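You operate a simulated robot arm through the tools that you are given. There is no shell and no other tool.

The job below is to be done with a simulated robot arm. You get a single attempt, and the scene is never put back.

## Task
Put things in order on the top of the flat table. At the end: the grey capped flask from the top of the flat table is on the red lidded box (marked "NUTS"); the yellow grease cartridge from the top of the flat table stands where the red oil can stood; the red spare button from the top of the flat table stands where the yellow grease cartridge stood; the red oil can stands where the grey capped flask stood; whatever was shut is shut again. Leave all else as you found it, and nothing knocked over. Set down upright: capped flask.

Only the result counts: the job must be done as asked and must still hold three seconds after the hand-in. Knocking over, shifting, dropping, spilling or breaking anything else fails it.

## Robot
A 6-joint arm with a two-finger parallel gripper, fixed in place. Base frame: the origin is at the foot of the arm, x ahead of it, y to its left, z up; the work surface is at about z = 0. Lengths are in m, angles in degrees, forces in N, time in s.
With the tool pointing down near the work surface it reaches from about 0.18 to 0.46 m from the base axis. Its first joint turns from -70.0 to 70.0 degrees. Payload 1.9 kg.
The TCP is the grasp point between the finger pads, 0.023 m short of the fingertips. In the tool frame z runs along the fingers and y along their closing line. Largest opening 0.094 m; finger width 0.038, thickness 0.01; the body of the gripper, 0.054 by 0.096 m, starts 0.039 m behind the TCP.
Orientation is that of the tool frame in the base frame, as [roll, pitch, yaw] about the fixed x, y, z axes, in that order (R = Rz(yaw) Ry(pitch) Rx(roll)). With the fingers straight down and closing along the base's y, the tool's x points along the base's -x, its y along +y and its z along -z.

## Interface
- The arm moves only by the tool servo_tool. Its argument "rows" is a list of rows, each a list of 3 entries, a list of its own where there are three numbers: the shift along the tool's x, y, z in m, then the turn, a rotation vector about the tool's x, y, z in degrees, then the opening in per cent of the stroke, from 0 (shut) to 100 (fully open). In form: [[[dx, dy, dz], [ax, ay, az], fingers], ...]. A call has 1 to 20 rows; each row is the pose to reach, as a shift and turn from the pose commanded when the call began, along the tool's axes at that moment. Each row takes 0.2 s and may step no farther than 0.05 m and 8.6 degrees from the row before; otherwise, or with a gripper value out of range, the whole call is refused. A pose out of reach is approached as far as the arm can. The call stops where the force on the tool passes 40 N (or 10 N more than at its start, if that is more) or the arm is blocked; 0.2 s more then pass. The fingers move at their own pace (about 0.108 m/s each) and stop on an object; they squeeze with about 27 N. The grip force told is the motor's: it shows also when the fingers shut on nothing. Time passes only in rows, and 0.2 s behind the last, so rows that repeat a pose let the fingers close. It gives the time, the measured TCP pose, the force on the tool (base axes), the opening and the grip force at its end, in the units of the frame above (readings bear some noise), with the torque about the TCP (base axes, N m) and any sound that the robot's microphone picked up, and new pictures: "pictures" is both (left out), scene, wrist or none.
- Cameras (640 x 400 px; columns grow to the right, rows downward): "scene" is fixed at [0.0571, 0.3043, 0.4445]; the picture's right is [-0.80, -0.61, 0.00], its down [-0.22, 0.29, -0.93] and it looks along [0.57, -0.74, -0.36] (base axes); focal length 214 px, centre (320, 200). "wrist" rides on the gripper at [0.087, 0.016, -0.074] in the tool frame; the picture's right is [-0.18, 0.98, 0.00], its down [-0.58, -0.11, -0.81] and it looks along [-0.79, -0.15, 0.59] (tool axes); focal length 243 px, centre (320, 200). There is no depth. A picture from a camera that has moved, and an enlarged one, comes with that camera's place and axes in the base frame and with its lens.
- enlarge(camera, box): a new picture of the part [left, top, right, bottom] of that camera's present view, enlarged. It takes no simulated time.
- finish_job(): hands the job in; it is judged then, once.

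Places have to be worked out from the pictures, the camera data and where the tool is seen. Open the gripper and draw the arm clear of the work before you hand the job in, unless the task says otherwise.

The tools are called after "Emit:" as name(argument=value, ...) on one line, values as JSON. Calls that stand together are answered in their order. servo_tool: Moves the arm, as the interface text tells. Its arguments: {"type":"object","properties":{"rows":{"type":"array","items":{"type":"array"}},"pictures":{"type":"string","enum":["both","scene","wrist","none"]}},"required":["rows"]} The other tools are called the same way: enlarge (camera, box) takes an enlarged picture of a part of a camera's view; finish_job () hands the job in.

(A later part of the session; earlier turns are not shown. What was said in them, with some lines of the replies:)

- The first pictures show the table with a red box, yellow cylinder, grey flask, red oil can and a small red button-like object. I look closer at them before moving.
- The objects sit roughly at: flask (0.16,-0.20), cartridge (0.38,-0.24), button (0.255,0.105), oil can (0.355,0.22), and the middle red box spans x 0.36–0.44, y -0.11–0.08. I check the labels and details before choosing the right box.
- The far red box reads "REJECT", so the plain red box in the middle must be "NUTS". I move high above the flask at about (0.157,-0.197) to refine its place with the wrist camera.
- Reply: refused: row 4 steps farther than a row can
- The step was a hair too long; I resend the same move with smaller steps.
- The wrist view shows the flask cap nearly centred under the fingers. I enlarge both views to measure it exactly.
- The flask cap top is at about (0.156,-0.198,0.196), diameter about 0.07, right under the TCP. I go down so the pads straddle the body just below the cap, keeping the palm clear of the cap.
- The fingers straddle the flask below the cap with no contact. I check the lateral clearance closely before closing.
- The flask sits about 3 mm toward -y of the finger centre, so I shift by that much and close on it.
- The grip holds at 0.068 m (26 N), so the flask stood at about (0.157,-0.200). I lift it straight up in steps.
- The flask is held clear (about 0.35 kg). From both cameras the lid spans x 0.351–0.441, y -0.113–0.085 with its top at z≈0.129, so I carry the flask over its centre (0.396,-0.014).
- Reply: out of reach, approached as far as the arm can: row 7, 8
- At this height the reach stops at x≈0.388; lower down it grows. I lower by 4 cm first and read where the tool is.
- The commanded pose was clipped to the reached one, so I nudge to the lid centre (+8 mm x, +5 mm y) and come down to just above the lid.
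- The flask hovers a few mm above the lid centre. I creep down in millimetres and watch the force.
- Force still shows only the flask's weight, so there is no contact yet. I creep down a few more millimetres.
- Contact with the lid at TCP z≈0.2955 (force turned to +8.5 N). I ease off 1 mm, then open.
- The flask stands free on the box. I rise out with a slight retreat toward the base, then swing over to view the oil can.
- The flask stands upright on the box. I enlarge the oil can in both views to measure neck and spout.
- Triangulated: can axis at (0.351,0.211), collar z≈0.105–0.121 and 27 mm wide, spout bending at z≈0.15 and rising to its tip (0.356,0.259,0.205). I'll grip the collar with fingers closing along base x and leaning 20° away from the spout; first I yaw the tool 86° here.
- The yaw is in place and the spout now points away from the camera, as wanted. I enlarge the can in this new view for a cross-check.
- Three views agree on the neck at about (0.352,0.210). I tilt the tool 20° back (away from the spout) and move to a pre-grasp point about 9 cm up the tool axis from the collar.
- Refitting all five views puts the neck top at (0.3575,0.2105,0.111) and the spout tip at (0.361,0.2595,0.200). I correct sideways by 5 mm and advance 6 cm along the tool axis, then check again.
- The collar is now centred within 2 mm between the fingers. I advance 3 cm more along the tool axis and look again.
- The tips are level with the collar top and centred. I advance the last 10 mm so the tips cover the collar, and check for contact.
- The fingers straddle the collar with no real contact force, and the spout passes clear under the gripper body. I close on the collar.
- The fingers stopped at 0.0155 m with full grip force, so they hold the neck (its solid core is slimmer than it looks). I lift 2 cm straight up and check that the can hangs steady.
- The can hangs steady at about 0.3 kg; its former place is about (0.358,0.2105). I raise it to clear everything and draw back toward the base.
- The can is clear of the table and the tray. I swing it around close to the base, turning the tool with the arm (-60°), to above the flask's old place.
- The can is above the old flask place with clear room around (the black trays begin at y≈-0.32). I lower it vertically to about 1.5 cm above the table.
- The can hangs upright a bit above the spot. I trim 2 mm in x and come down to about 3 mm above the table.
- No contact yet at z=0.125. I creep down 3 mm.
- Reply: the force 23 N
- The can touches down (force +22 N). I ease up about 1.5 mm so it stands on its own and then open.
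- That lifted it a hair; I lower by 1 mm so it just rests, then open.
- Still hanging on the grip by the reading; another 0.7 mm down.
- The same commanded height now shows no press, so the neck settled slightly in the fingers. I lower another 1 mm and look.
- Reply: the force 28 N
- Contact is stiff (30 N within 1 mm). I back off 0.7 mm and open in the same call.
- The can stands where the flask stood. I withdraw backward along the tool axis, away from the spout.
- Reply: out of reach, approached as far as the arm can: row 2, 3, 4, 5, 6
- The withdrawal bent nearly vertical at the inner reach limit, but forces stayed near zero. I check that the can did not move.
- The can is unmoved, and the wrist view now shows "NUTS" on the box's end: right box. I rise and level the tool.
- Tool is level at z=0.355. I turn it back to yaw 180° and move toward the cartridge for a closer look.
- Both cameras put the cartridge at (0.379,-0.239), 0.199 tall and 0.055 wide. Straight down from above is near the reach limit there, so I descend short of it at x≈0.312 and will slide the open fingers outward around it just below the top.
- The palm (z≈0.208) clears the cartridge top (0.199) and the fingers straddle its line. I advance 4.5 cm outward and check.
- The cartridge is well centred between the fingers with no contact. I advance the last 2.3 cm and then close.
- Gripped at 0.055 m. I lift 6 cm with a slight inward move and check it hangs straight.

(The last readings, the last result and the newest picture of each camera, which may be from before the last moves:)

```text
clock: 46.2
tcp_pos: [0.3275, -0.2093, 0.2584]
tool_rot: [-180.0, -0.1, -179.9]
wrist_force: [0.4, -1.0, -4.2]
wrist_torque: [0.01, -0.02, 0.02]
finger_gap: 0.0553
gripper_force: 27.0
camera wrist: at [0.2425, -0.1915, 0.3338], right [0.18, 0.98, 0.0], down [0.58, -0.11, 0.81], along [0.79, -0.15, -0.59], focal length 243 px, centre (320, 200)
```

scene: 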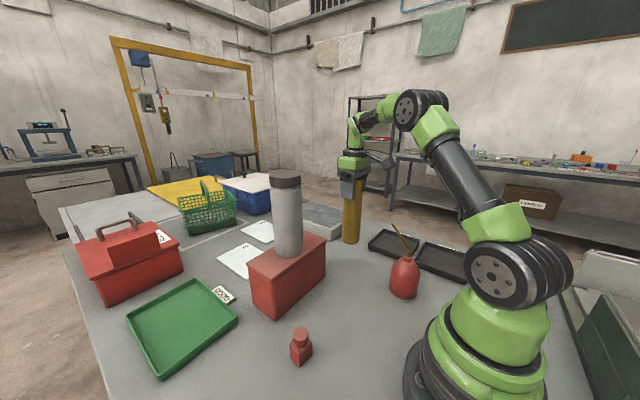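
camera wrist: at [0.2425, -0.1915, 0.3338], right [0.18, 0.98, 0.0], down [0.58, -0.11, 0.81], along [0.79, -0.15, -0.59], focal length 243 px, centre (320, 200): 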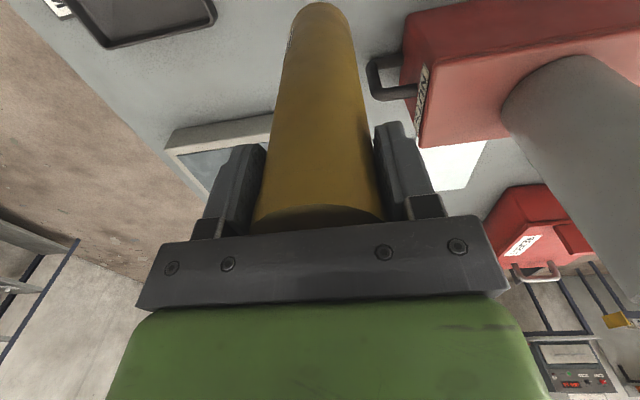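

The cartridge hangs straight and clear. I carry it around inside, past the box and flask, to above the oil can's old place.

Emit:
servo_tool(rows=[[[0.03, 0.02, -0.025], [0, 0, 0], 0], [[0.055, 0.055, -0.04], [0, 0, 0], 0], [[0.075, 0.095, -0.05], [0, 0, 0], 0], [[0.09, 0.138, -0.05], [0, 0, 0], 0], [[0.1, 0.182, -0.05], [0, 0, 0], 0], [[0.1, 0.227, -0.05], [0, 0, 0], 0], [[0.095, 0.27, -0.05], [0, 0, 0], 0], [[0.08, 0.31, -0.05], [0, 0, 0], 0], [[0.06, 0.345, -0.045], [0, 0, 0], 0], [[0.035, 0.375, -0.035], [0, 0, 0], 0], [[0.005, 0.4, -0.02], [0, 0, 0], 0], [[-0.0285, 0.4205, 0.0], [0, 0, 0], 0], [[-0.0285, 0.4205, 0.0], [0, 0, 0], 0]], pictures="both")

```text
clock: 49.0
tcp_pos: [0.3592, 0.2092, 0.2569]
tool_rot: [-179.9, 0.0, -179.9]
wrist_force: [-0.2, -0.7, -4.0]
wrist_torque: [0.02, 0.0, 0.0]
finger_gap: 0.0548
gripper_force: 27.0
camera wrist: at [0.2718, 0.2265, 0.3317], right [0.18, 0.98, 0.0], down [0.58, -0.11, 0.81], along [0.79, -0.15, -0.59], focal length 243 px, centre (320, 200)
```

scene: 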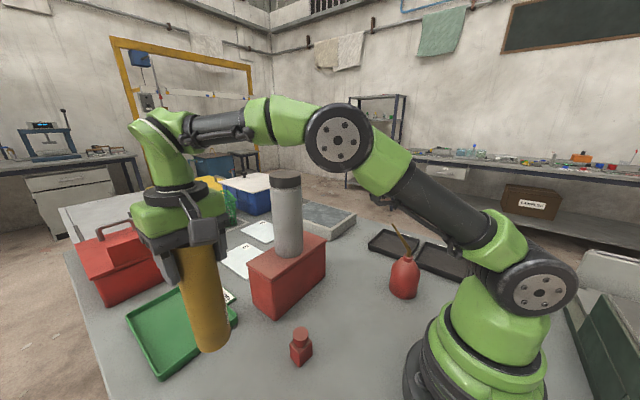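
wrist: 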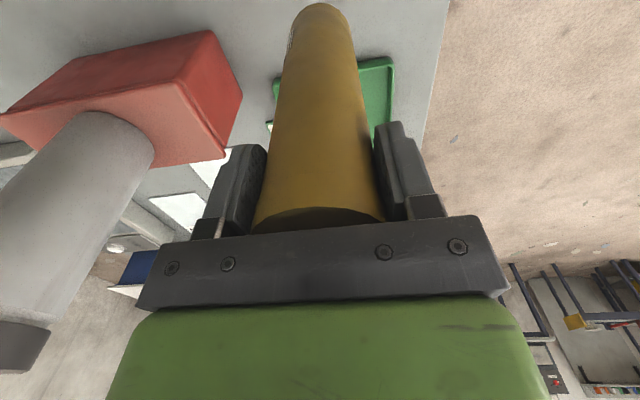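

The cartridge is right above the can's old spot (0.358,0.2105). I lower it to about 1 cm above the table.

Emit:
servo_tool(rows=[[[0.0, 0.001, 0.03], [0, 0, 0], 0], [[0.0, 0.001, 0.055], [0, 0, 0], 0], [[0.0, 0.001, 0.07], [0, 0, 0], 0], [[0.0, 0.001, 0.078], [0, 0, 0], 0], [[0.0, 0.001, 0.078], [0, 0, 0], 0]], pictures="both")

Emit:
enlarge(camera="scene", box=[130, 270, 270, 400])

```text
clock: 50.2
tcp_pos: [0.358, 0.2123, 0.1812]
tool_rot: [-180.0, 0.0, -179.9]
wrist_force: [-0.5, -0.7, -3.4]
wrist_torque: [0.0, 0.01, -0.04]
finger_gap: 0.0549
gripper_force: 27.4
camera wrist: at [0.2713, 0.2282, 0.2549], right [0.18, 0.98, 0.0], down [0.58, -0.11, 0.81], along [0.79, -0.15, -0.59], focal length 243 px, centre (320, 200)
```

scene: 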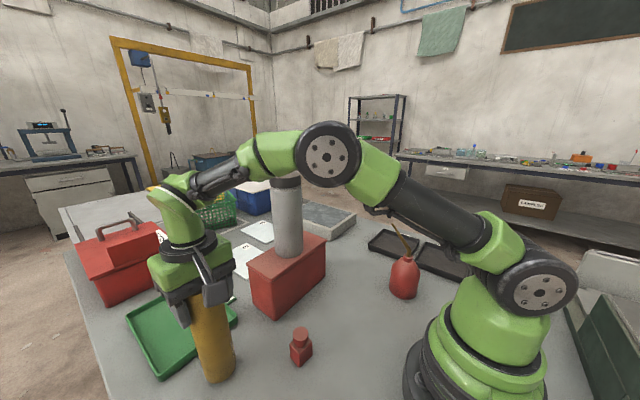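
wrist: 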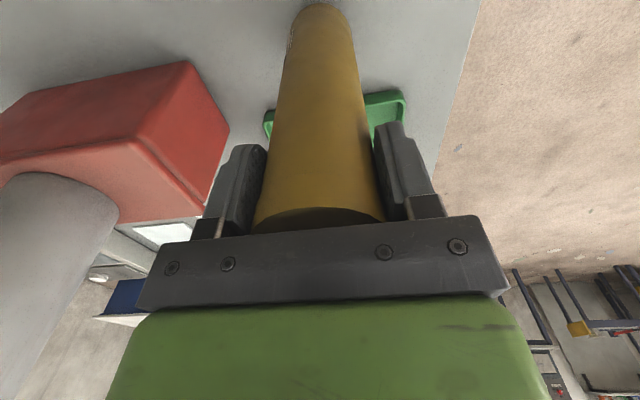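

```text
3.08 times, centred on (200, 335) of scene
camera zoom: at [0.0571, 0.3043, 0.4445], right [-0.8, -0.61, 0.0], down [-0.22, 0.29, -0.93], along [0.57, -0.74, -0.36], focal length 660 px, centre (689, -215)
```

zoom: 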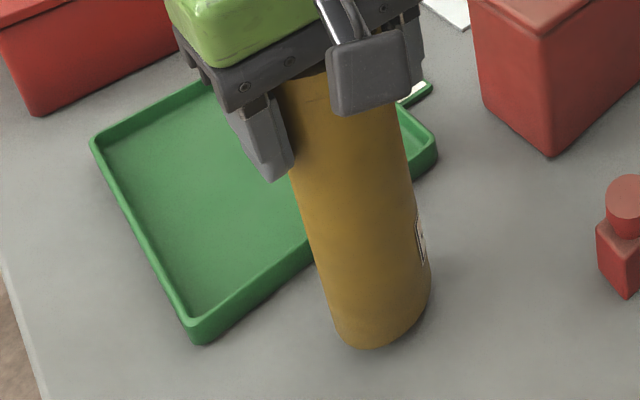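

The cartridge's foot lines up with the can's old spot in the scene view. I lower 9 mm more and read the force.

Emit:
servo_tool(rows=[[[0.0, 0.0, 0.005], [0, 0, 0], 0], [[0.0, 0.0, 0.008], [0, 0, 0], 0], [[0.0, 0.0, 0.008], [0, 0, 0], 0]], pictures="none")

```text
clock: 51.0
tcp_pos: [0.3575, 0.2112, 0.1728]
tool_rot: [-179.9, 0.0, -179.8]
wrist_force: [-0.7, -0.1, -4.2]
wrist_torque: [-0.01, 0.02, 0.0]
finger_gap: 0.0551
gripper_force: 26.8
```

No contact yet. I creep down in 1 mm steps.

Emit:
servo_tool(rows=[[[-0.001, 0.0, 0.001], [0, 0, 0], 0], [[-0.001, 0.0, 0.002], [0, 0, 0], 0], [[-0.001, 0.0, 0.002], [0, 0, 0], 0]], pictures="none")

```text
clock: 51.8
tcp_pos: [0.3579, 0.2122, 0.1705]
tool_rot: [-179.9, 0.1, -179.9]
wrist_force: [0.2, -0.1, -3.8]
wrist_torque: [0.03, 0.0, 0.0]
finger_gap: 0.0549
gripper_force: 27.0
```

Emit:
servo_tool(rows=[[[0.0, 0.0, 0.0005], [0, 0, 0], 0], [[0.0, 0.0, 0.001], [0, 0, 0], 0], [[0.0, 0.0, 0.001], [0, 0, 0], 0]], pictures="none")

```text
clock: 52.6
tcp_pos: [0.358, 0.2129, 0.1706]
tool_rot: [-180.0, 0.1, 180.0]
wrist_force: [0.3, 0.0, -4.3]
wrist_torque: [0.02, 0.01, -0.03]
finger_gap: 0.055
gripper_force: 26.9
```

Still just its weight. I trim 1.5 mm in y and continue down 1 mm.

Emit:
servo_tool(rows=[[[-0.001, -0.0015, 0.0], [0, 0, 0], 0], [[-0.001, -0.0015, 0.001], [0, 0, 0], 0], [[-0.001, -0.0015, 0.001], [0, 0, 0], 0]], pictures="none")

```text
clock: 53.4
tcp_pos: [0.3583, 0.2097, 0.1681]
tool_rot: [-180.0, 0.0, -180.0]
wrist_force: [0.2, -0.1, -3.5]
wrist_torque: [0.02, 0.06, -0.03]
finger_gap: 0.0549
gripper_force: 26.4
```

Readings still show no touch-down. Another millimetre.

Emit:
servo_tool(rows=[[[0.0, 0.0, 0.0005], [0, 0, 0], 0], [[0.0, 0.0, 0.001], [0, 0, 0], 0], [[0.0, 0.0, 0.001], [0, 0, 0], 0]], pictures="scene")

Emit:
enlarge(camera="scene", box=[180, 330, 270, 400])

```text
clock: 54.2
tcp_pos: [0.3592, 0.2107, 0.1677]
tool_rot: [-180.0, 0.0, -179.9]
wrist_force: [-0.8, 0.0, 0.1]
wrist_torque: [-0.07, 0.09, -0.04]
finger_gap: 0.055
gripper_force: 27.0
```

scene: 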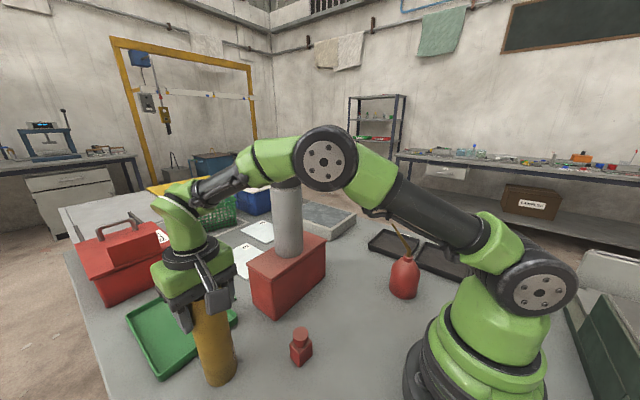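

```text
5.71 times, centred on (225, 365) of scene
camera zoom: at [0.0571, 0.3043, 0.4445], right [-0.8, -0.61, 0.0], down [-0.22, 0.29, -0.93], along [0.57, -0.74, -0.36], focal length 1226 px, centre (863, -743)
```

zoom: 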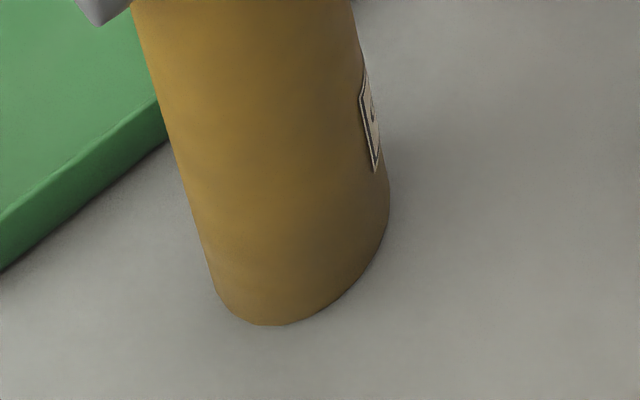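

The table now carries the cartridge's weight (force went to about 0). I open the fingers.

Emit:
servo_tool(rows=[[[0, 0, 0], [0, 0, 0], 65], [[0, 0, 0], [0, 0, 0], 75], [[0, 0, 0], [0, 0, 0], 90], [[0, 0, 0], [0, 0, 0], 100], [[0, 0, 0], [0, 0, 0], 100]], pictures="both")

```text
clock: 55.4
tcp_pos: [0.3599, 0.2102, 0.1683]
tool_rot: [-180.0, 0.0, -179.9]
wrist_force: [-0.7, 0.2, 0.2]
wrist_torque: [-0.01, -0.01, 0.01]
finger_gap: 0.0939
gripper_force: 0.1
camera wrist: at [0.2722, 0.2273, 0.2428], right [0.18, 0.98, 0.0], down [0.58, -0.11, 0.81], along [0.79, -0.15, -0.59], focal length 243 px, centre (320, 200)
```

scene: 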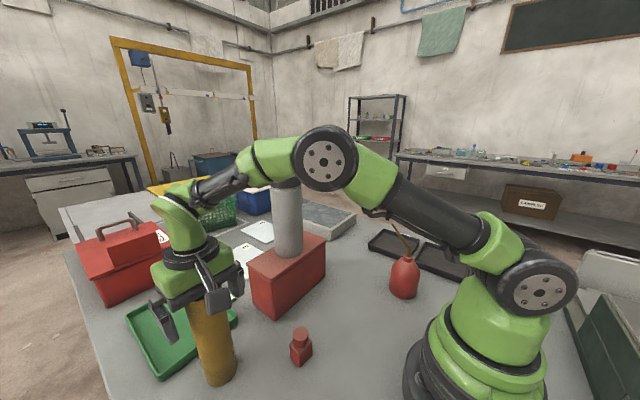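
wrist: 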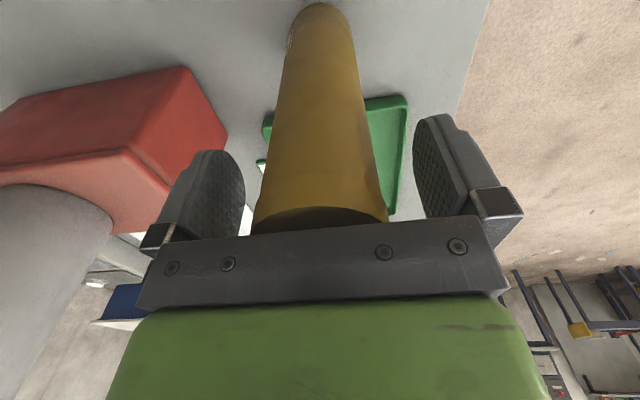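

The cartridge stands free at its new place. I rise straight up past its top, then move back to look at the red button.

Emit:
servo_tool(rows=[[[0, 0, -0.02], [0, 0, 0], 100], [[0, 0, -0.05], [0, 0, 0], 100], [[0, 0, -0.09], [0, 0, 0], 100], [[0.005, 0, -0.11], [0, 0, 0], 100], [[0.035, -0.025, -0.11], [0, 0, 0], 100], [[0.07, -0.05, -0.11], [0, 0, 0], 100], [[0.105, -0.075, -0.1], [0, 0, 0], 100], [[0.135, -0.1, -0.08], [0, 0, 0], 100], [[0.145, -0.105, -0.072], [0, 0, 0], 100], [[0.145, -0.105, -0.072], [0, 0, 0], 100]], pictures="both")

Emit:
enlarge(camera="wrist", box=[240, 0, 400, 120])

Emit:
enlarge(camera="scene", box=[260, 310, 340, 380])

```text
clock: 57.6
tcp_pos: [0.2151, 0.1058, 0.2416]
tool_rot: [180.0, 0.2, -179.9]
wrist_force: [0.3, 0.2, 0.0]
wrist_torque: [0.02, 0.02, 0.0]
finger_gap: 0.0938
gripper_force: 0.1
camera wrist: at [0.1279, 0.1221, 0.3163], right [0.18, 0.98, 0.0], down [0.58, -0.11, 0.81], along [0.79, -0.15, -0.59], focal length 243 px, centre (320, 200)
```

scene: 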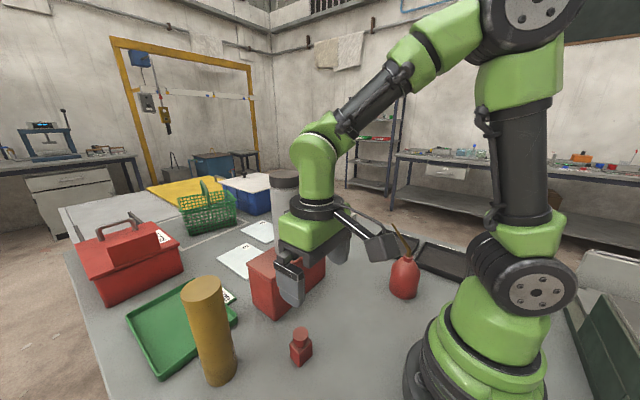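
wrist: 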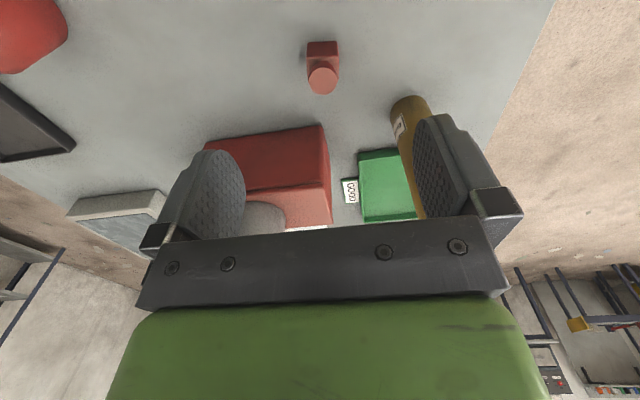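

```text
3.33 times, centred on (320, 60) of wrist
camera zoom: at [0.1279, 0.1221, 0.3163], right [0.18, 0.98, 0.0], down [0.58, -0.11, 0.81], along [0.79, -0.15, -0.59], focal length 809 px, centre (320, 667)
```

zoom: 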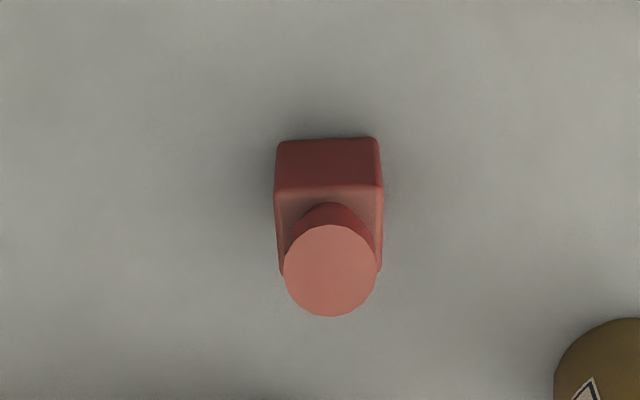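

```text
5.71 times, centred on (300, 345) of scene
camera zoom: at [0.0571, 0.3043, 0.4445], right [-0.8, -0.61, 0.0], down [-0.22, 0.29, -0.93], along [0.57, -0.74, -0.36], focal length 1226 px, centre (434, -629)
```

zoom: 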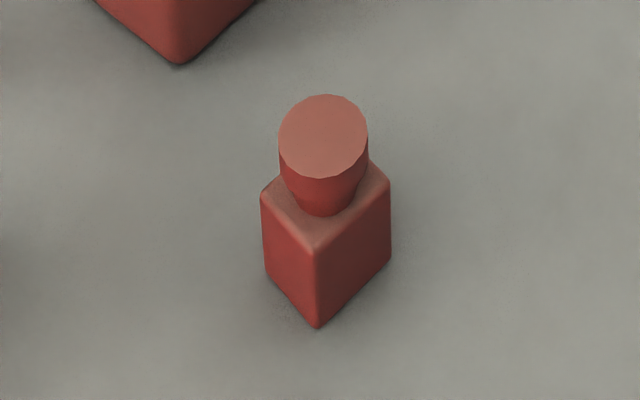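

The button is a cube about 0.033 wide, 0.034 tall, centred near (0.260,0.100), turned about -8°, with its cap top at z≈0.066. I move over it, align the yaw and come down to z≈0.12.

Emit:
servo_tool(rows=[[[-0.023, -0.003, 0.03], [0, 0, 4], 100], [[-0.0455, -0.006, 0.06], [0, 0, 8], 100], [[-0.0455, -0.006, 0.095], [0, 0, 8], 100], [[-0.0455, -0.006, 0.12], [0, 0, 8], 100], [[-0.0455, -0.006, 0.12], [0, 0, 8], 100]], pictures="both")

Emit:
enlarge(camera="wrist", box=[200, 20, 460, 220])

Emit:
enlarge(camera="scene", box=[150, 200, 270, 390])

```text
clock: 58.8
tcp_pos: [0.2611, 0.1007, 0.1217]
tool_rot: [-180.0, 0.0, 172.2]
wrist_force: [0.4, 0.3, -0.8]
wrist_torque: [0.03, 0.03, 0.04]
finger_gap: 0.0941
gripper_force: 0.1
camera wrist: at [0.1758, 0.1281, 0.1965], right [0.32, 0.95, 0.0], down [0.56, -0.19, 0.81], along [0.76, -0.26, -0.59], focal length 243 px, centre (320, 200)
```

scene: 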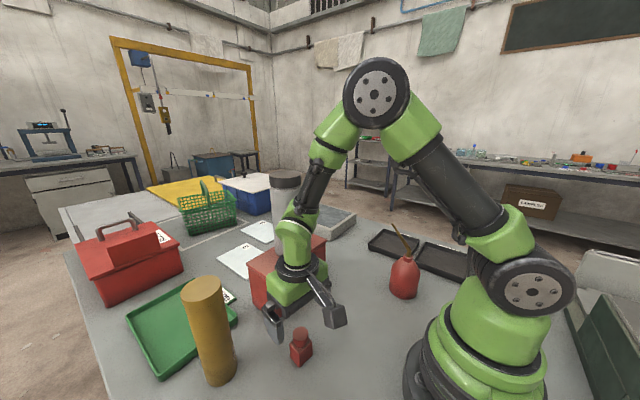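
wrist: 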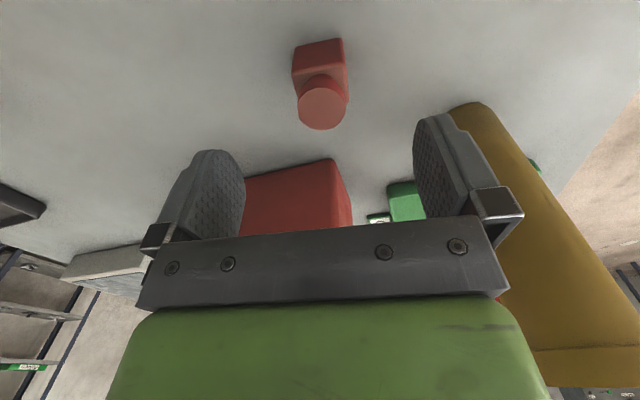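

```text
2.00 times, centred on (330, 120) of wrist
camera zoom: at [0.1758, 0.1281, 0.1965], right [0.32, 0.95, 0.0], down [0.56, -0.19, 0.81], along [0.76, -0.26, -0.59], focal length 485 px, centre (300, 360)
```

zoom: 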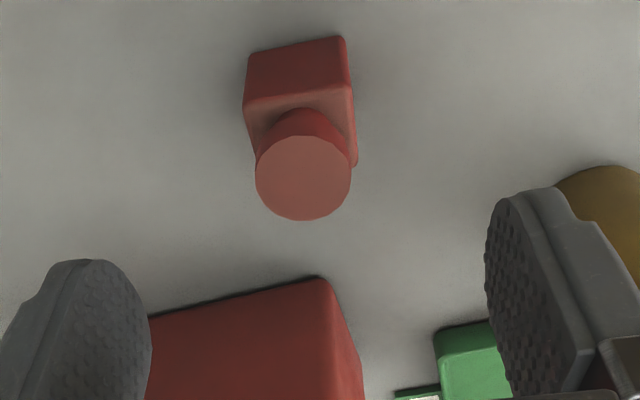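

```text
2.11 times, centred on (210, 295) of scene
camera zoom: at [0.0571, 0.3043, 0.4445], right [-0.8, -0.61, 0.0], down [-0.22, 0.29, -0.93], along [0.57, -0.74, -0.36], focal length 452 px, centre (552, 0)
```

zoom: 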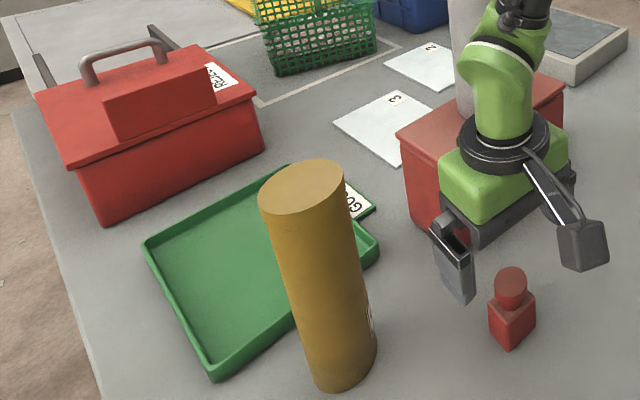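

The cube is aligned with the fingers and centred. I descend so the pads take the cube's sides, keeping the palm above the cap.

Emit:
servo_tool(rows=[[[0, 0, 0.03], [0, 0, 0], 100], [[0, 0, 0.06], [0, 0, 0], 100], [[0, 0, 0.08], [0, 0, 0], 100], [[0, 0, 0.086], [0, 0, 0], 100], [[0, 0, 0.086], [0, 0, 0], 100]], pictures="both")

Emit:
enlarge(camera="wrist", box=[200, 60, 460, 260])

Emit:
enlarge(camera="scene", box=[250, 290, 350, 380])

```text
clock: 60.0
tcp_pos: [0.2605, 0.0996, 0.0349]
tool_rot: [-180.0, 0.1, 172.1]
wrist_force: [-0.1, -0.4, -0.3]
wrist_torque: [0.01, -0.02, 0.01]
finger_gap: 0.0939
gripper_force: 0.1
camera wrist: at [0.1764, 0.1287, 0.1094], right [0.32, 0.95, 0.0], down [0.56, -0.19, 0.81], along [0.77, -0.26, -0.59], focal length 243 px, centre (320, 200)
```

scene: 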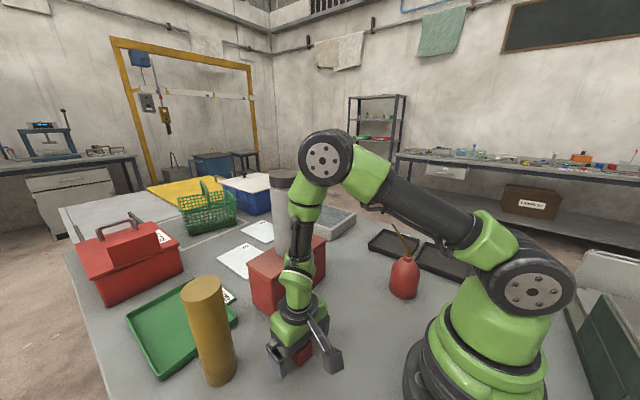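
wrist: 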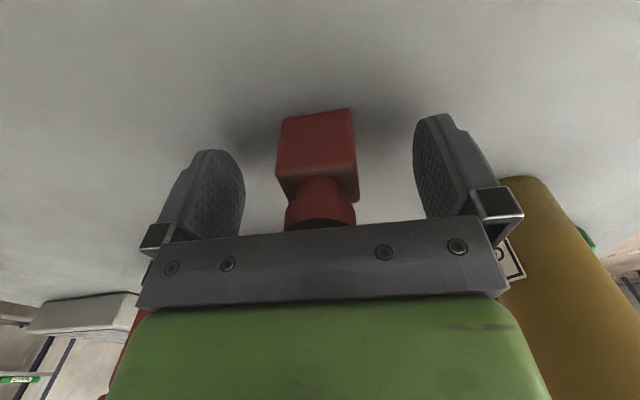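

```text
2.00 times, centred on (330, 160) of wrist
camera zoom: at [0.1764, 0.1287, 0.1094], right [0.32, 0.95, 0.0], down [0.56, -0.19, 0.81], along [0.77, -0.26, -0.59], focal length 485 px, centre (300, 280)
```

zoom: 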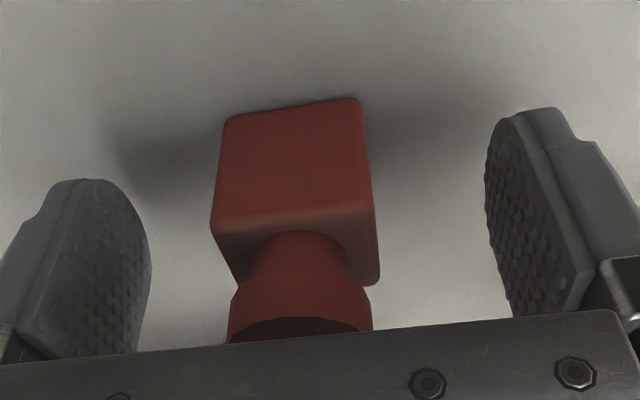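

```text
4.44 times, centred on (300, 335) of scene
camera zoom: at [0.0571, 0.3043, 0.4445], right [-0.8, -0.61, 0.0], down [-0.22, 0.29, -0.93], along [0.57, -0.74, -0.36], focal length 953 px, centre (409, -400)
```

zoom: 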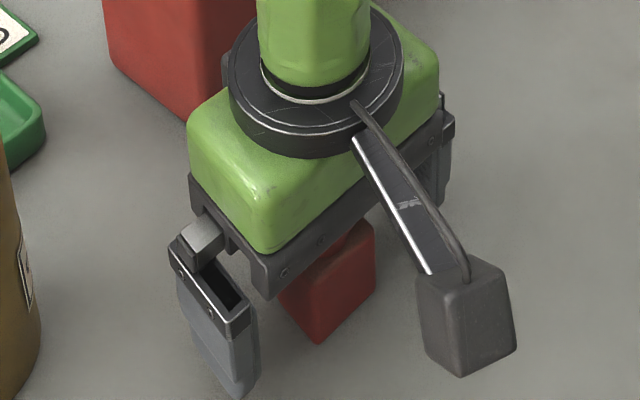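

The cube is centred (within 1 mm) and aligned. I close on it.

Emit:
servo_tool(rows=[[[0, 0, 0], [0, 0, 0], 70], [[0, 0, 0], [0, 0, 0], 50], [[0, 0, 0], [0, 0, 0], 40], [[0, 0, 0], [0, 0, 0], 20], [[0, 0, 0], [0, 0, 0], 0], [[0, 0, 0], [0, 0, 0], 0]], pictures="wrist")

```text
clock: 61.4
tcp_pos: [0.2596, 0.1008, 0.0351]
tool_rot: [180.0, 0.0, 172.1]
wrist_force: [-0.6, -0.3, 0.0]
wrist_torque: [0.04, -0.03, -0.02]
finger_gap: 0.0354
gripper_force: 27.2
camera wrist: at [0.1763, 0.1287, 0.1096], right [0.32, 0.95, 0.0], down [0.56, -0.19, 0.81], along [0.76, -0.26, -0.59], focal length 243 px, centre (320, 200)
```

wrist: 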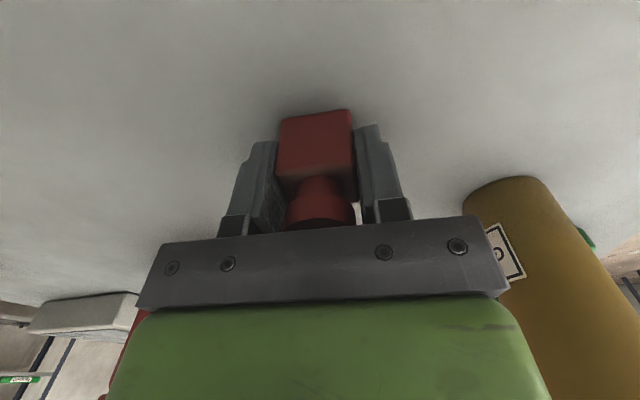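

Gripped at 0.035 m. I lift it 10 cm and check the hold.

Emit:
servo_tool(rows=[[[0, 0, -0.02], [0, 0, 0], 0], [[0, 0, -0.06], [0, 0, 0], 0], [[0, 0, -0.105], [0, 0, 0], 0], [[0, 0, -0.105], [0, 0, 0], 0]], pictures="both")

```text
clock: 62.4
tcp_pos: [0.26, 0.0983, 0.1411]
tool_rot: [179.9, 0.1, 172.0]
wrist_force: [0.0, 0.0, -0.2]
wrist_torque: [0.02, -0.01, 0.0]
finger_gap: 0.0354
gripper_force: 27.5
camera wrist: at [0.1766, 0.1277, 0.2155], right [0.32, 0.95, 0.0], down [0.56, -0.19, 0.81], along [0.76, -0.26, -0.59], focal length 243 px, centre (320, 200)
```

scene: 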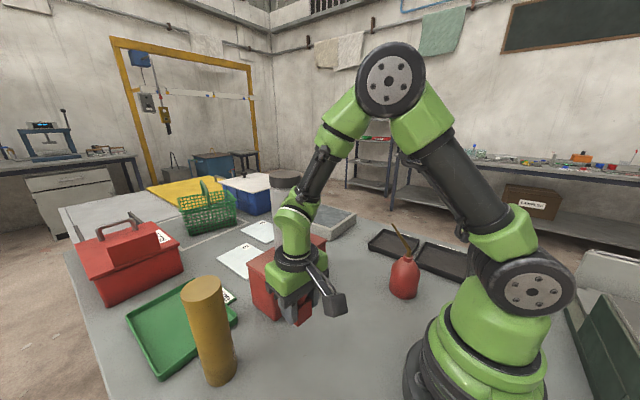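
wrist: 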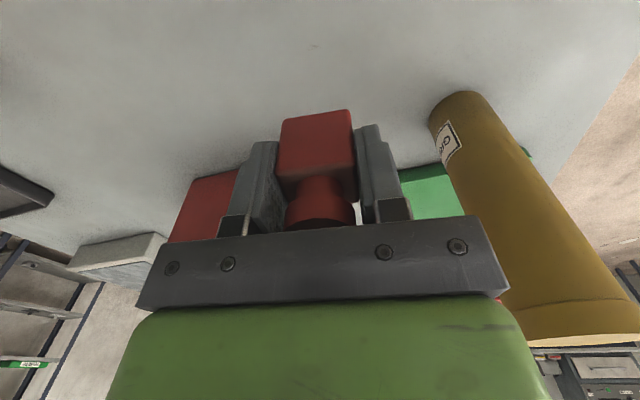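

The button is held firmly. I carry it up and around inside the box to above the cartridge's old place (0.379,-0.239).

Emit:
servo_tool(rows=[[[0.0085, -0.0113, -0.045], [0, 0, 0], 0], [[0.0157, -0.0324, -0.085], [0, 0, 0], 0], [[0.0201, -0.0734, -0.105], [0, 0, 0], 0], [[0.0139, -0.118, -0.11], [0, 0, 0], 0], [[0.0028, -0.1619, -0.11], [0, 0, 0], 0], [[-0.0176, -0.1995, -0.11], [0, 0, 0], 0], [[-0.0429, -0.2363, -0.11], [0, 0, 0], 0], [[-0.0725, -0.2676, -0.105], [0, 0, 0], 0], [[-0.1063, -0.2932, -0.09], [0, 0, 0], 0], [[-0.139, -0.3108, -0.065], [0, 0, 0], 0], [[-0.1625, -0.3197, -0.03], [0, 0, 0], 0], [[-0.1625, -0.3197, -0.03], [0, 0, 0], 0]], pictures="both")

```text
clock: 65.0
tcp_pos: [0.3787, -0.2393, 0.1695]
tool_rot: [180.0, 0.0, 172.1]
wrist_force: [-0.2, -0.5, 0.3]
wrist_torque: [-0.03, -0.01, 0.01]
finger_gap: 0.0354
gripper_force: 27.7
camera wrist: at [0.2941, -0.2105, 0.2435], right [0.32, 0.95, 0.0], down [0.56, -0.19, 0.81], along [0.76, -0.26, -0.59], focal length 243 px, centre (320, 200)
```

scene: 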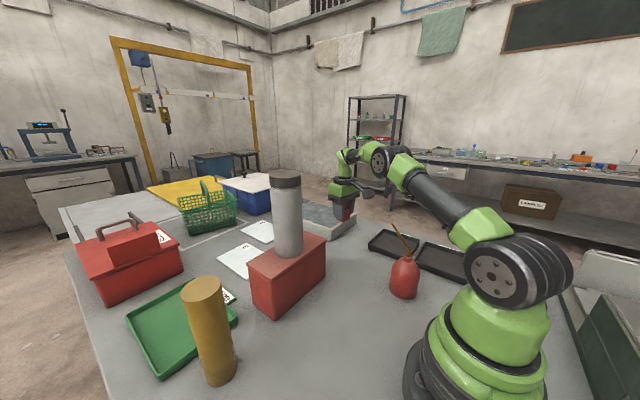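
wrist: 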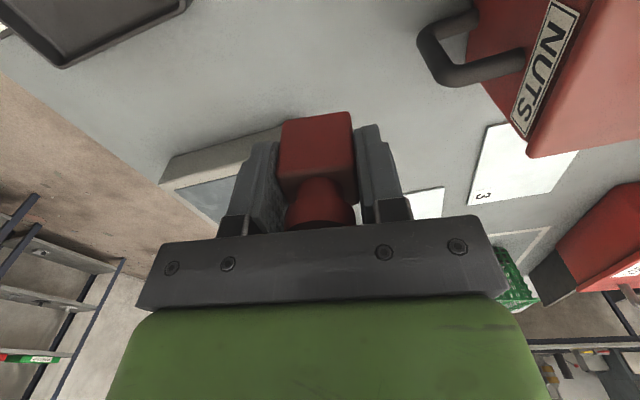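

The button is above the old cartridge spot. I lower it to about 1.3 cm above the table.

Emit:
servo_tool(rows=[[[0.001, 0, 0.04], [0, 0, 0], 0], [[0.001, 0, 0.08], [0, 0, 0], 0], [[0.001, 0, 0.11], [0, 0, 0], 0], [[0.001, 0, 0.122], [0, 0, 0], 0], [[0.001, 0, 0.122], [0, 0, 0], 0]], pictures="both")

Emit:
enlarge(camera="scene", box=[300, 190, 400, 280])

Emit:
enlarge(camera="wrist", box=[200, 40, 460, 260])

```text
clock: 66.2
tcp_pos: [0.3775, -0.2393, 0.0476]
tool_rot: [180.0, -0.1, 172.2]
wrist_force: [0.2, 0.5, -0.4]
wrist_torque: [0.02, 0.0, 0.0]
finger_gap: 0.0353
gripper_force: 27.5
camera wrist: at [0.2929, -0.2108, 0.1218], right [0.32, 0.95, 0.0], down [0.56, -0.19, 0.81], along [0.76, -0.26, -0.59], focal length 243 px, centre (320, 200)
```

scene: 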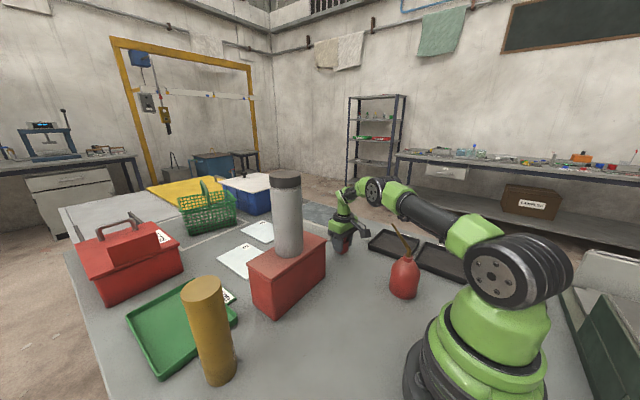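
wrist: 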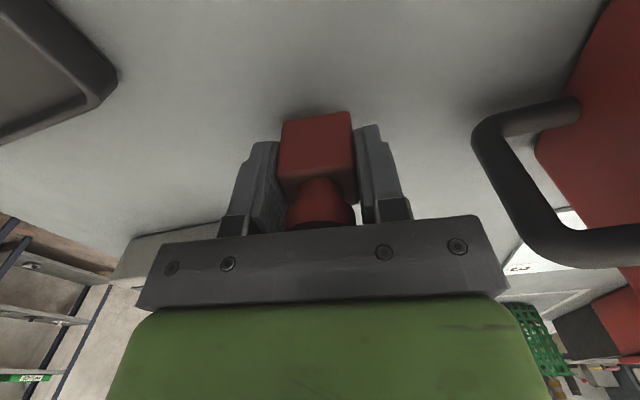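

```text
4.44 times, centred on (350, 235) of scene
camera zoom: at [0.0571, 0.3043, 0.4445], right [-0.8, -0.61, 0.0], down [-0.22, 0.29, -0.93], along [0.57, -0.74, -0.36], focal length 953 px, centre (187, 44)
```

zoom: 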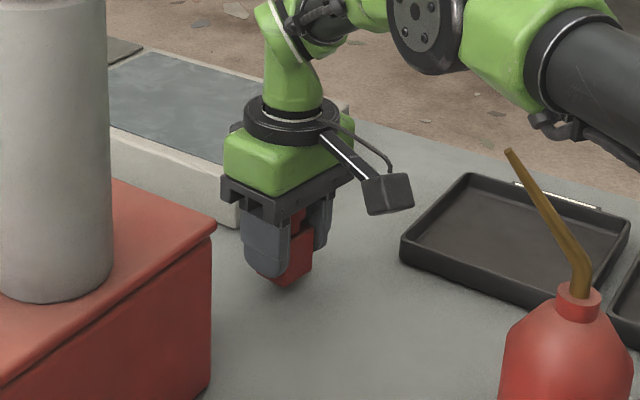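

```text
1.82 times, centred on (330, 150) of wrist
camera zoom: at [0.2929, -0.2108, 0.1218], right [0.32, 0.95, 0.0], down [0.56, -0.19, 0.81], along [0.76, -0.26, -0.59], focal length 441 px, centre (302, 291)
```

zoom: 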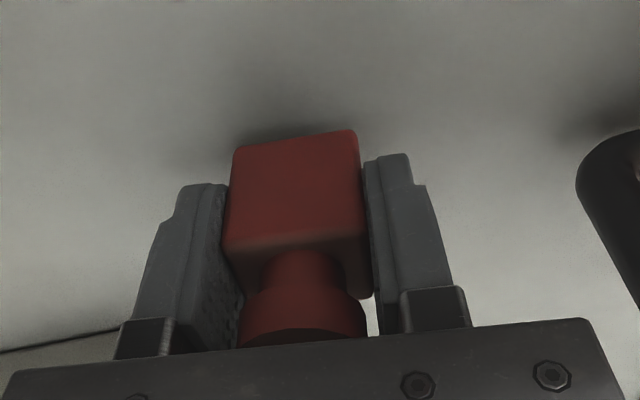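

Clear of the box handle by about 2 cm. I lower 1 cm more, then creep.

Emit:
servo_tool(rows=[[[0, 0, 0.005], [0, 0, 0], 0], [[0, 0, 0.01], [0, 0, 0], 0], [[0, 0, 0.01], [0, 0, 0], 0]], pictures="none")

Emit:
servo_tool(rows=[[[0, 0, 0.0007], [0, 0, 0], 0], [[0, 0, 0.0014], [0, 0, 0], 0], [[0, 0, 0.0014], [0, 0, 0], 0]], pictures="none")

```text
clock: 67.0
tcp_pos: [0.3764, -0.24, 0.0368]
tool_rot: [-180.0, 0.0, 172.2]
wrist_force: [0.3, 0.9, -0.2]
wrist_torque: [0.03, 0.02, 0.01]
finger_gap: 0.0352
gripper_force: 27.2
```

```text
clock: 67.8
tcp_pos: [0.3756, -0.2399, 0.0356]
tool_rot: [-179.9, 0.1, 172.1]
wrist_force: [-0.3, -1.0, -0.8]
wrist_torque: [-0.02, -0.04, -0.03]
finger_gap: 0.0349
gripper_force: 27.1
```

No contact yet at z≈0.0356. Down another 0.7 mm at a time.

Emit:
servo_tool(rows=[[[0, 0, 0.0007], [0, 0, 0], 0], [[0, 0, 0.0007], [0, 0, 0], 0]], pictures="none")

```text
clock: 68.4
tcp_pos: [0.3749, -0.2389, 0.0358]
tool_rot: [-179.9, 0.0, 172.1]
wrist_force: [0.7, -0.3, -0.4]
wrist_torque: [0.0, -0.03, 0.04]
finger_gap: 0.0354
gripper_force: 26.4
```

Emit:
servo_tool(rows=[[[0, 0, 0.0007], [0, 0, 0], 0], [[0, 0, 0.0007], [0, 0, 0], 0]], pictures="scene")

Emit:
enlarge(camera="scene", box=[315, 215, 375, 260])

```text
clock: 69.0
tcp_pos: [0.3776, -0.2393, 0.0347]
tool_rot: [-180.0, 0.1, 172.1]
wrist_force: [-1.6, 1.3, 6.4]
wrist_torque: [0.03, 0.04, 0.04]
finger_gap: 0.0353
gripper_force: 27.6
```

scene: 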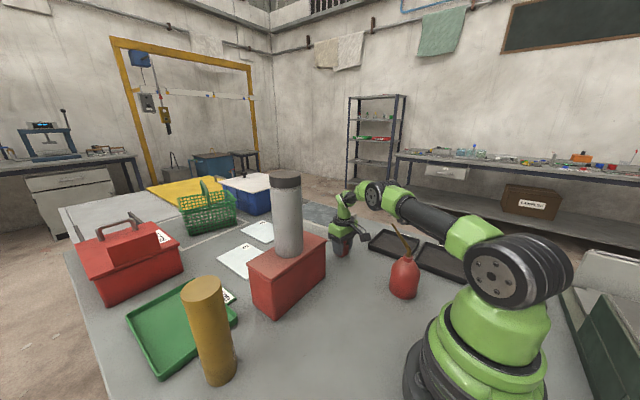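

```text
8.89 times, centred on (345, 238) of scene
camera zoom: at [0.0571, 0.3043, 0.4445], right [-0.8, -0.61, 0.0], down [-0.22, 0.29, -0.93], along [0.57, -0.74, -0.36], focal length 1906 px, centre (98, -133)
```

zoom: 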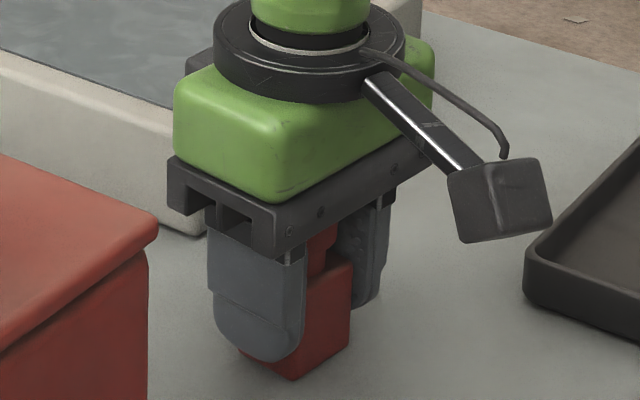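

The cube has touched down (+6.4 N). I open to 65 % so the fingers stay clear of the box handle.

Emit:
servo_tool(rows=[[[0, 0, -0.0003], [0, 0, 0], 0], [[0, 0, -0.0003], [0, 0, 0], 45], [[0, 0, -0.0003], [0, 0, 0], 55], [[0, 0, -0.0003], [0, 0, 0], 65], [[0, 0, -0.0003], [0, 0, 0], 65]], pictures="both")

Emit:
enlarge(camera="wrist", box=[200, 40, 460, 260])

```text
clock: 70.2
tcp_pos: [0.3758, -0.2396, 0.0351]
tool_rot: [-179.9, 0.0, 172.1]
wrist_force: [-0.5, -0.8, 1.0]
wrist_torque: [-0.02, 0.0, 0.0]
finger_gap: 0.0612
gripper_force: 0.1
camera wrist: at [0.2919, -0.2108, 0.1092], right [0.32, 0.95, 0.0], down [0.56, -0.19, 0.81], along [0.76, -0.26, -0.59], focal length 243 px, centre (320, 200)
```

scene: 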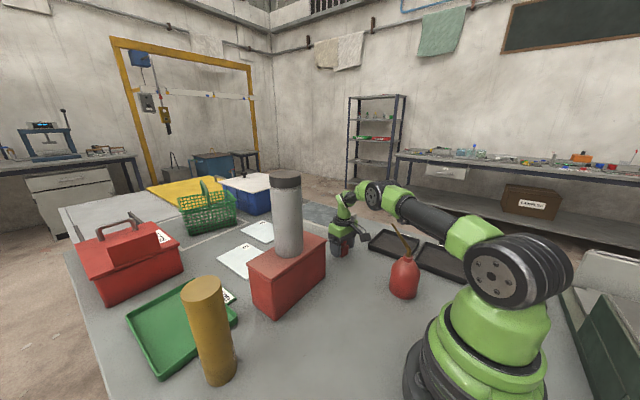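
wrist: 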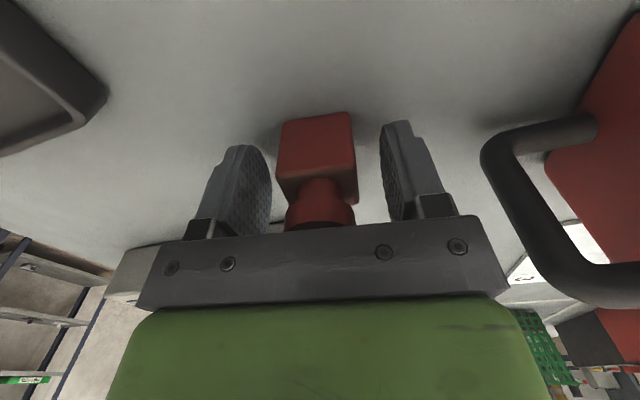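

```text
1.82 times, centred on (330, 150) of wrist
camera zoom: at [0.2919, -0.2108, 0.1092], right [0.32, 0.95, 0.0], down [0.56, -0.19, 0.81], along [0.76, -0.26, -0.59], focal length 441 px, centre (302, 291)
```

zoom: 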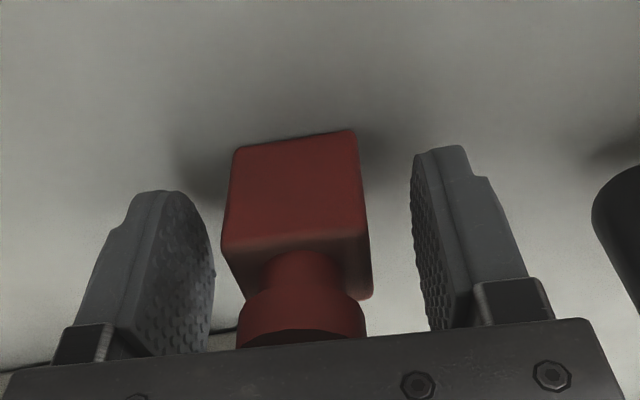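

The button stands free. I rise straight up and draw the arm back to its starting area, clear of everything.

Emit:
servo_tool(rows=[[[0, 0, -0.03], [0, 0, 0], 65], [[0, 0, -0.07], [0, 0, 0], 65], [[0, 0, -0.115], [0, 0, 0], 65], [[0.0106, 0.0036, -0.155], [0, 0, 0], 65], [[0.0374, 0.015, -0.19], [0, 0, 0], 80], [[0.0748, 0.03, -0.215], [0, 0, 0], 100], [[0.108, 0.0507, -0.24], [0, 0, 0], 100], [[0.1375, 0.0819, -0.255], [0, 0, 0], 100], [[0.1579, 0.1195, -0.265], [0, 0, 0], 100], [[0.1736, 0.1597, -0.275], [0, 0, 0], 100], [[0.1824, 0.2019, -0.29], [0, 0, 0], 100], [[0.1865, 0.2316, -0.325], [0, 0, 0], 100], [[0.1886, 0.2464, -0.365], [0, 0, 0], 100], [[0.1893, 0.2514, -0.405], [0, 0, 0], 100], [[0.1893, 0.2514, -0.405], [0, 0, 0], 100]], pictures="both")

Emit:
enlarge(camera="scene", box=[230, 160, 470, 320])

Emit:
enlarge(camera="scene", box=[60, 200, 330, 400])

Emit:
enlarge(camera="wrist", box=[0, 0, 560, 240])

```text
clock: 73.4
tcp_pos: [0.2252, 0.037, 0.4412]
tool_rot: [-180.0, 0.1, 172.1]
wrist_force: [0.0, -0.2, -1.5]
wrist_torque: [0.02, 0.02, 0.03]
finger_gap: 0.0939
gripper_force: 0.0
camera wrist: at [0.1412, 0.0657, 0.5156], right [0.32, 0.95, 0.0], down [0.56, -0.19, 0.81], along [0.77, -0.26, -0.59], focal length 243 px, centre (320, 200)
```

scene: 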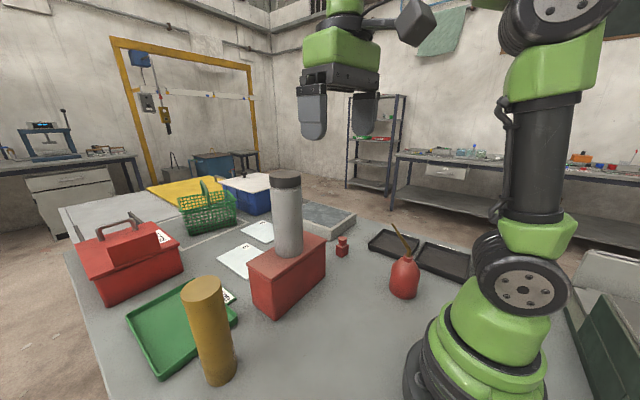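
wrist: 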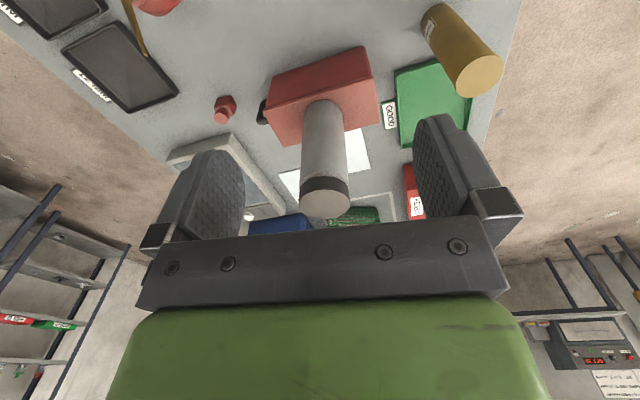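

```text
2.50 times, centred on (350, 240) of scene
camera zoom: at [0.0571, 0.3043, 0.4445], right [-0.8, -0.61, 0.0], down [-0.22, 0.29, -0.93], along [0.57, -0.74, -0.36], focal length 536 px, centre (245, 100)
```

zoom: 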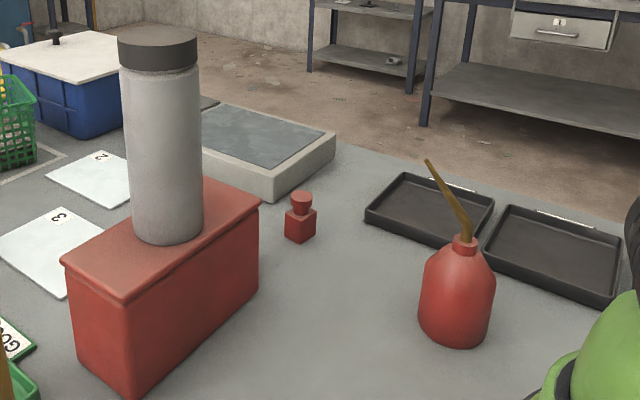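

```text
2.00 times, centred on (195, 300) of scene
camera zoom: at [0.0571, 0.3043, 0.4445], right [-0.8, -0.61, 0.0], down [-0.22, 0.29, -0.93], along [0.57, -0.74, -0.36], focal length 429 px, centre (570, 0)
```

zoom: 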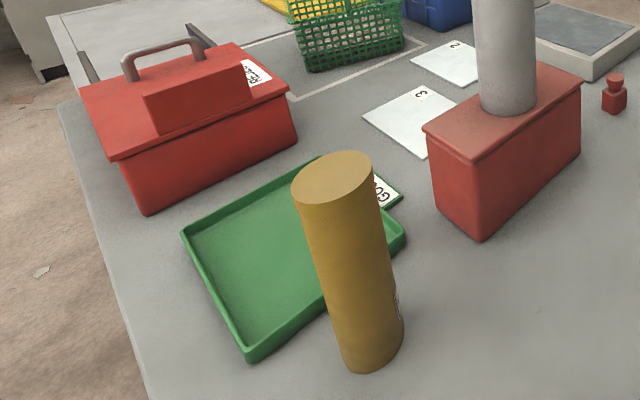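

```text
1.14 times, centred on (280, 120) of wrist
camera zoom: at [0.1412, 0.0657, 0.5156], right [0.32, 0.95, 0.0], down [0.56, -0.19, 0.81], along [0.77, -0.26, -0.59], focal length 277 px, centre (366, 291)
```

zoom: 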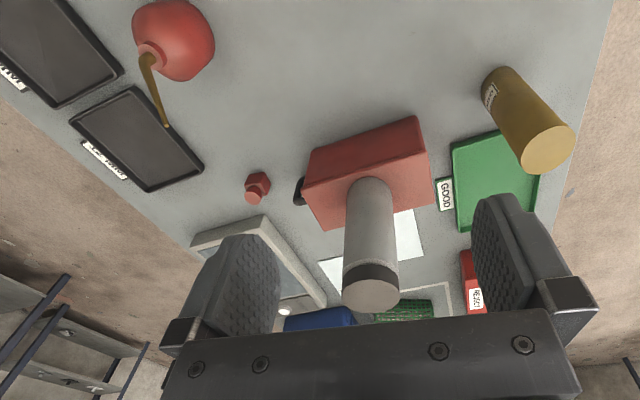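

All four items stand upright where asked: flask on the NUTS box, can at the flask's place, cartridge at the can's place, button at the cartridge's place. Nothing else has moved, and the gripper is open and clear. I hand the job in.

Emit:
finish_job()

```text
The job is handed in.
```

All four moves are done and the job is handed in; I don't have the judge's verdict. In the last pictures everything stood upright and nothing else on the table looked moved.

- **Grey capped flask:** standing upright near the centre of the red box's lid. The wrist camera later showed "NUTS" on one end of that box, so it is the right one; the other red box is marked "REJECT".
- **Red oil can:** standing where the flask stood.
- **Yellow grease cartridge:** standing where the oil can stood.
- **Red spare button:** standing where the cartridge stood.

I judge the three table placements to be within a few millimetres of the original spots, from the pictures and arm readings. Nothing was opened, so nothing needed shutting again. The gripper is open and the arm is back near its starting position.
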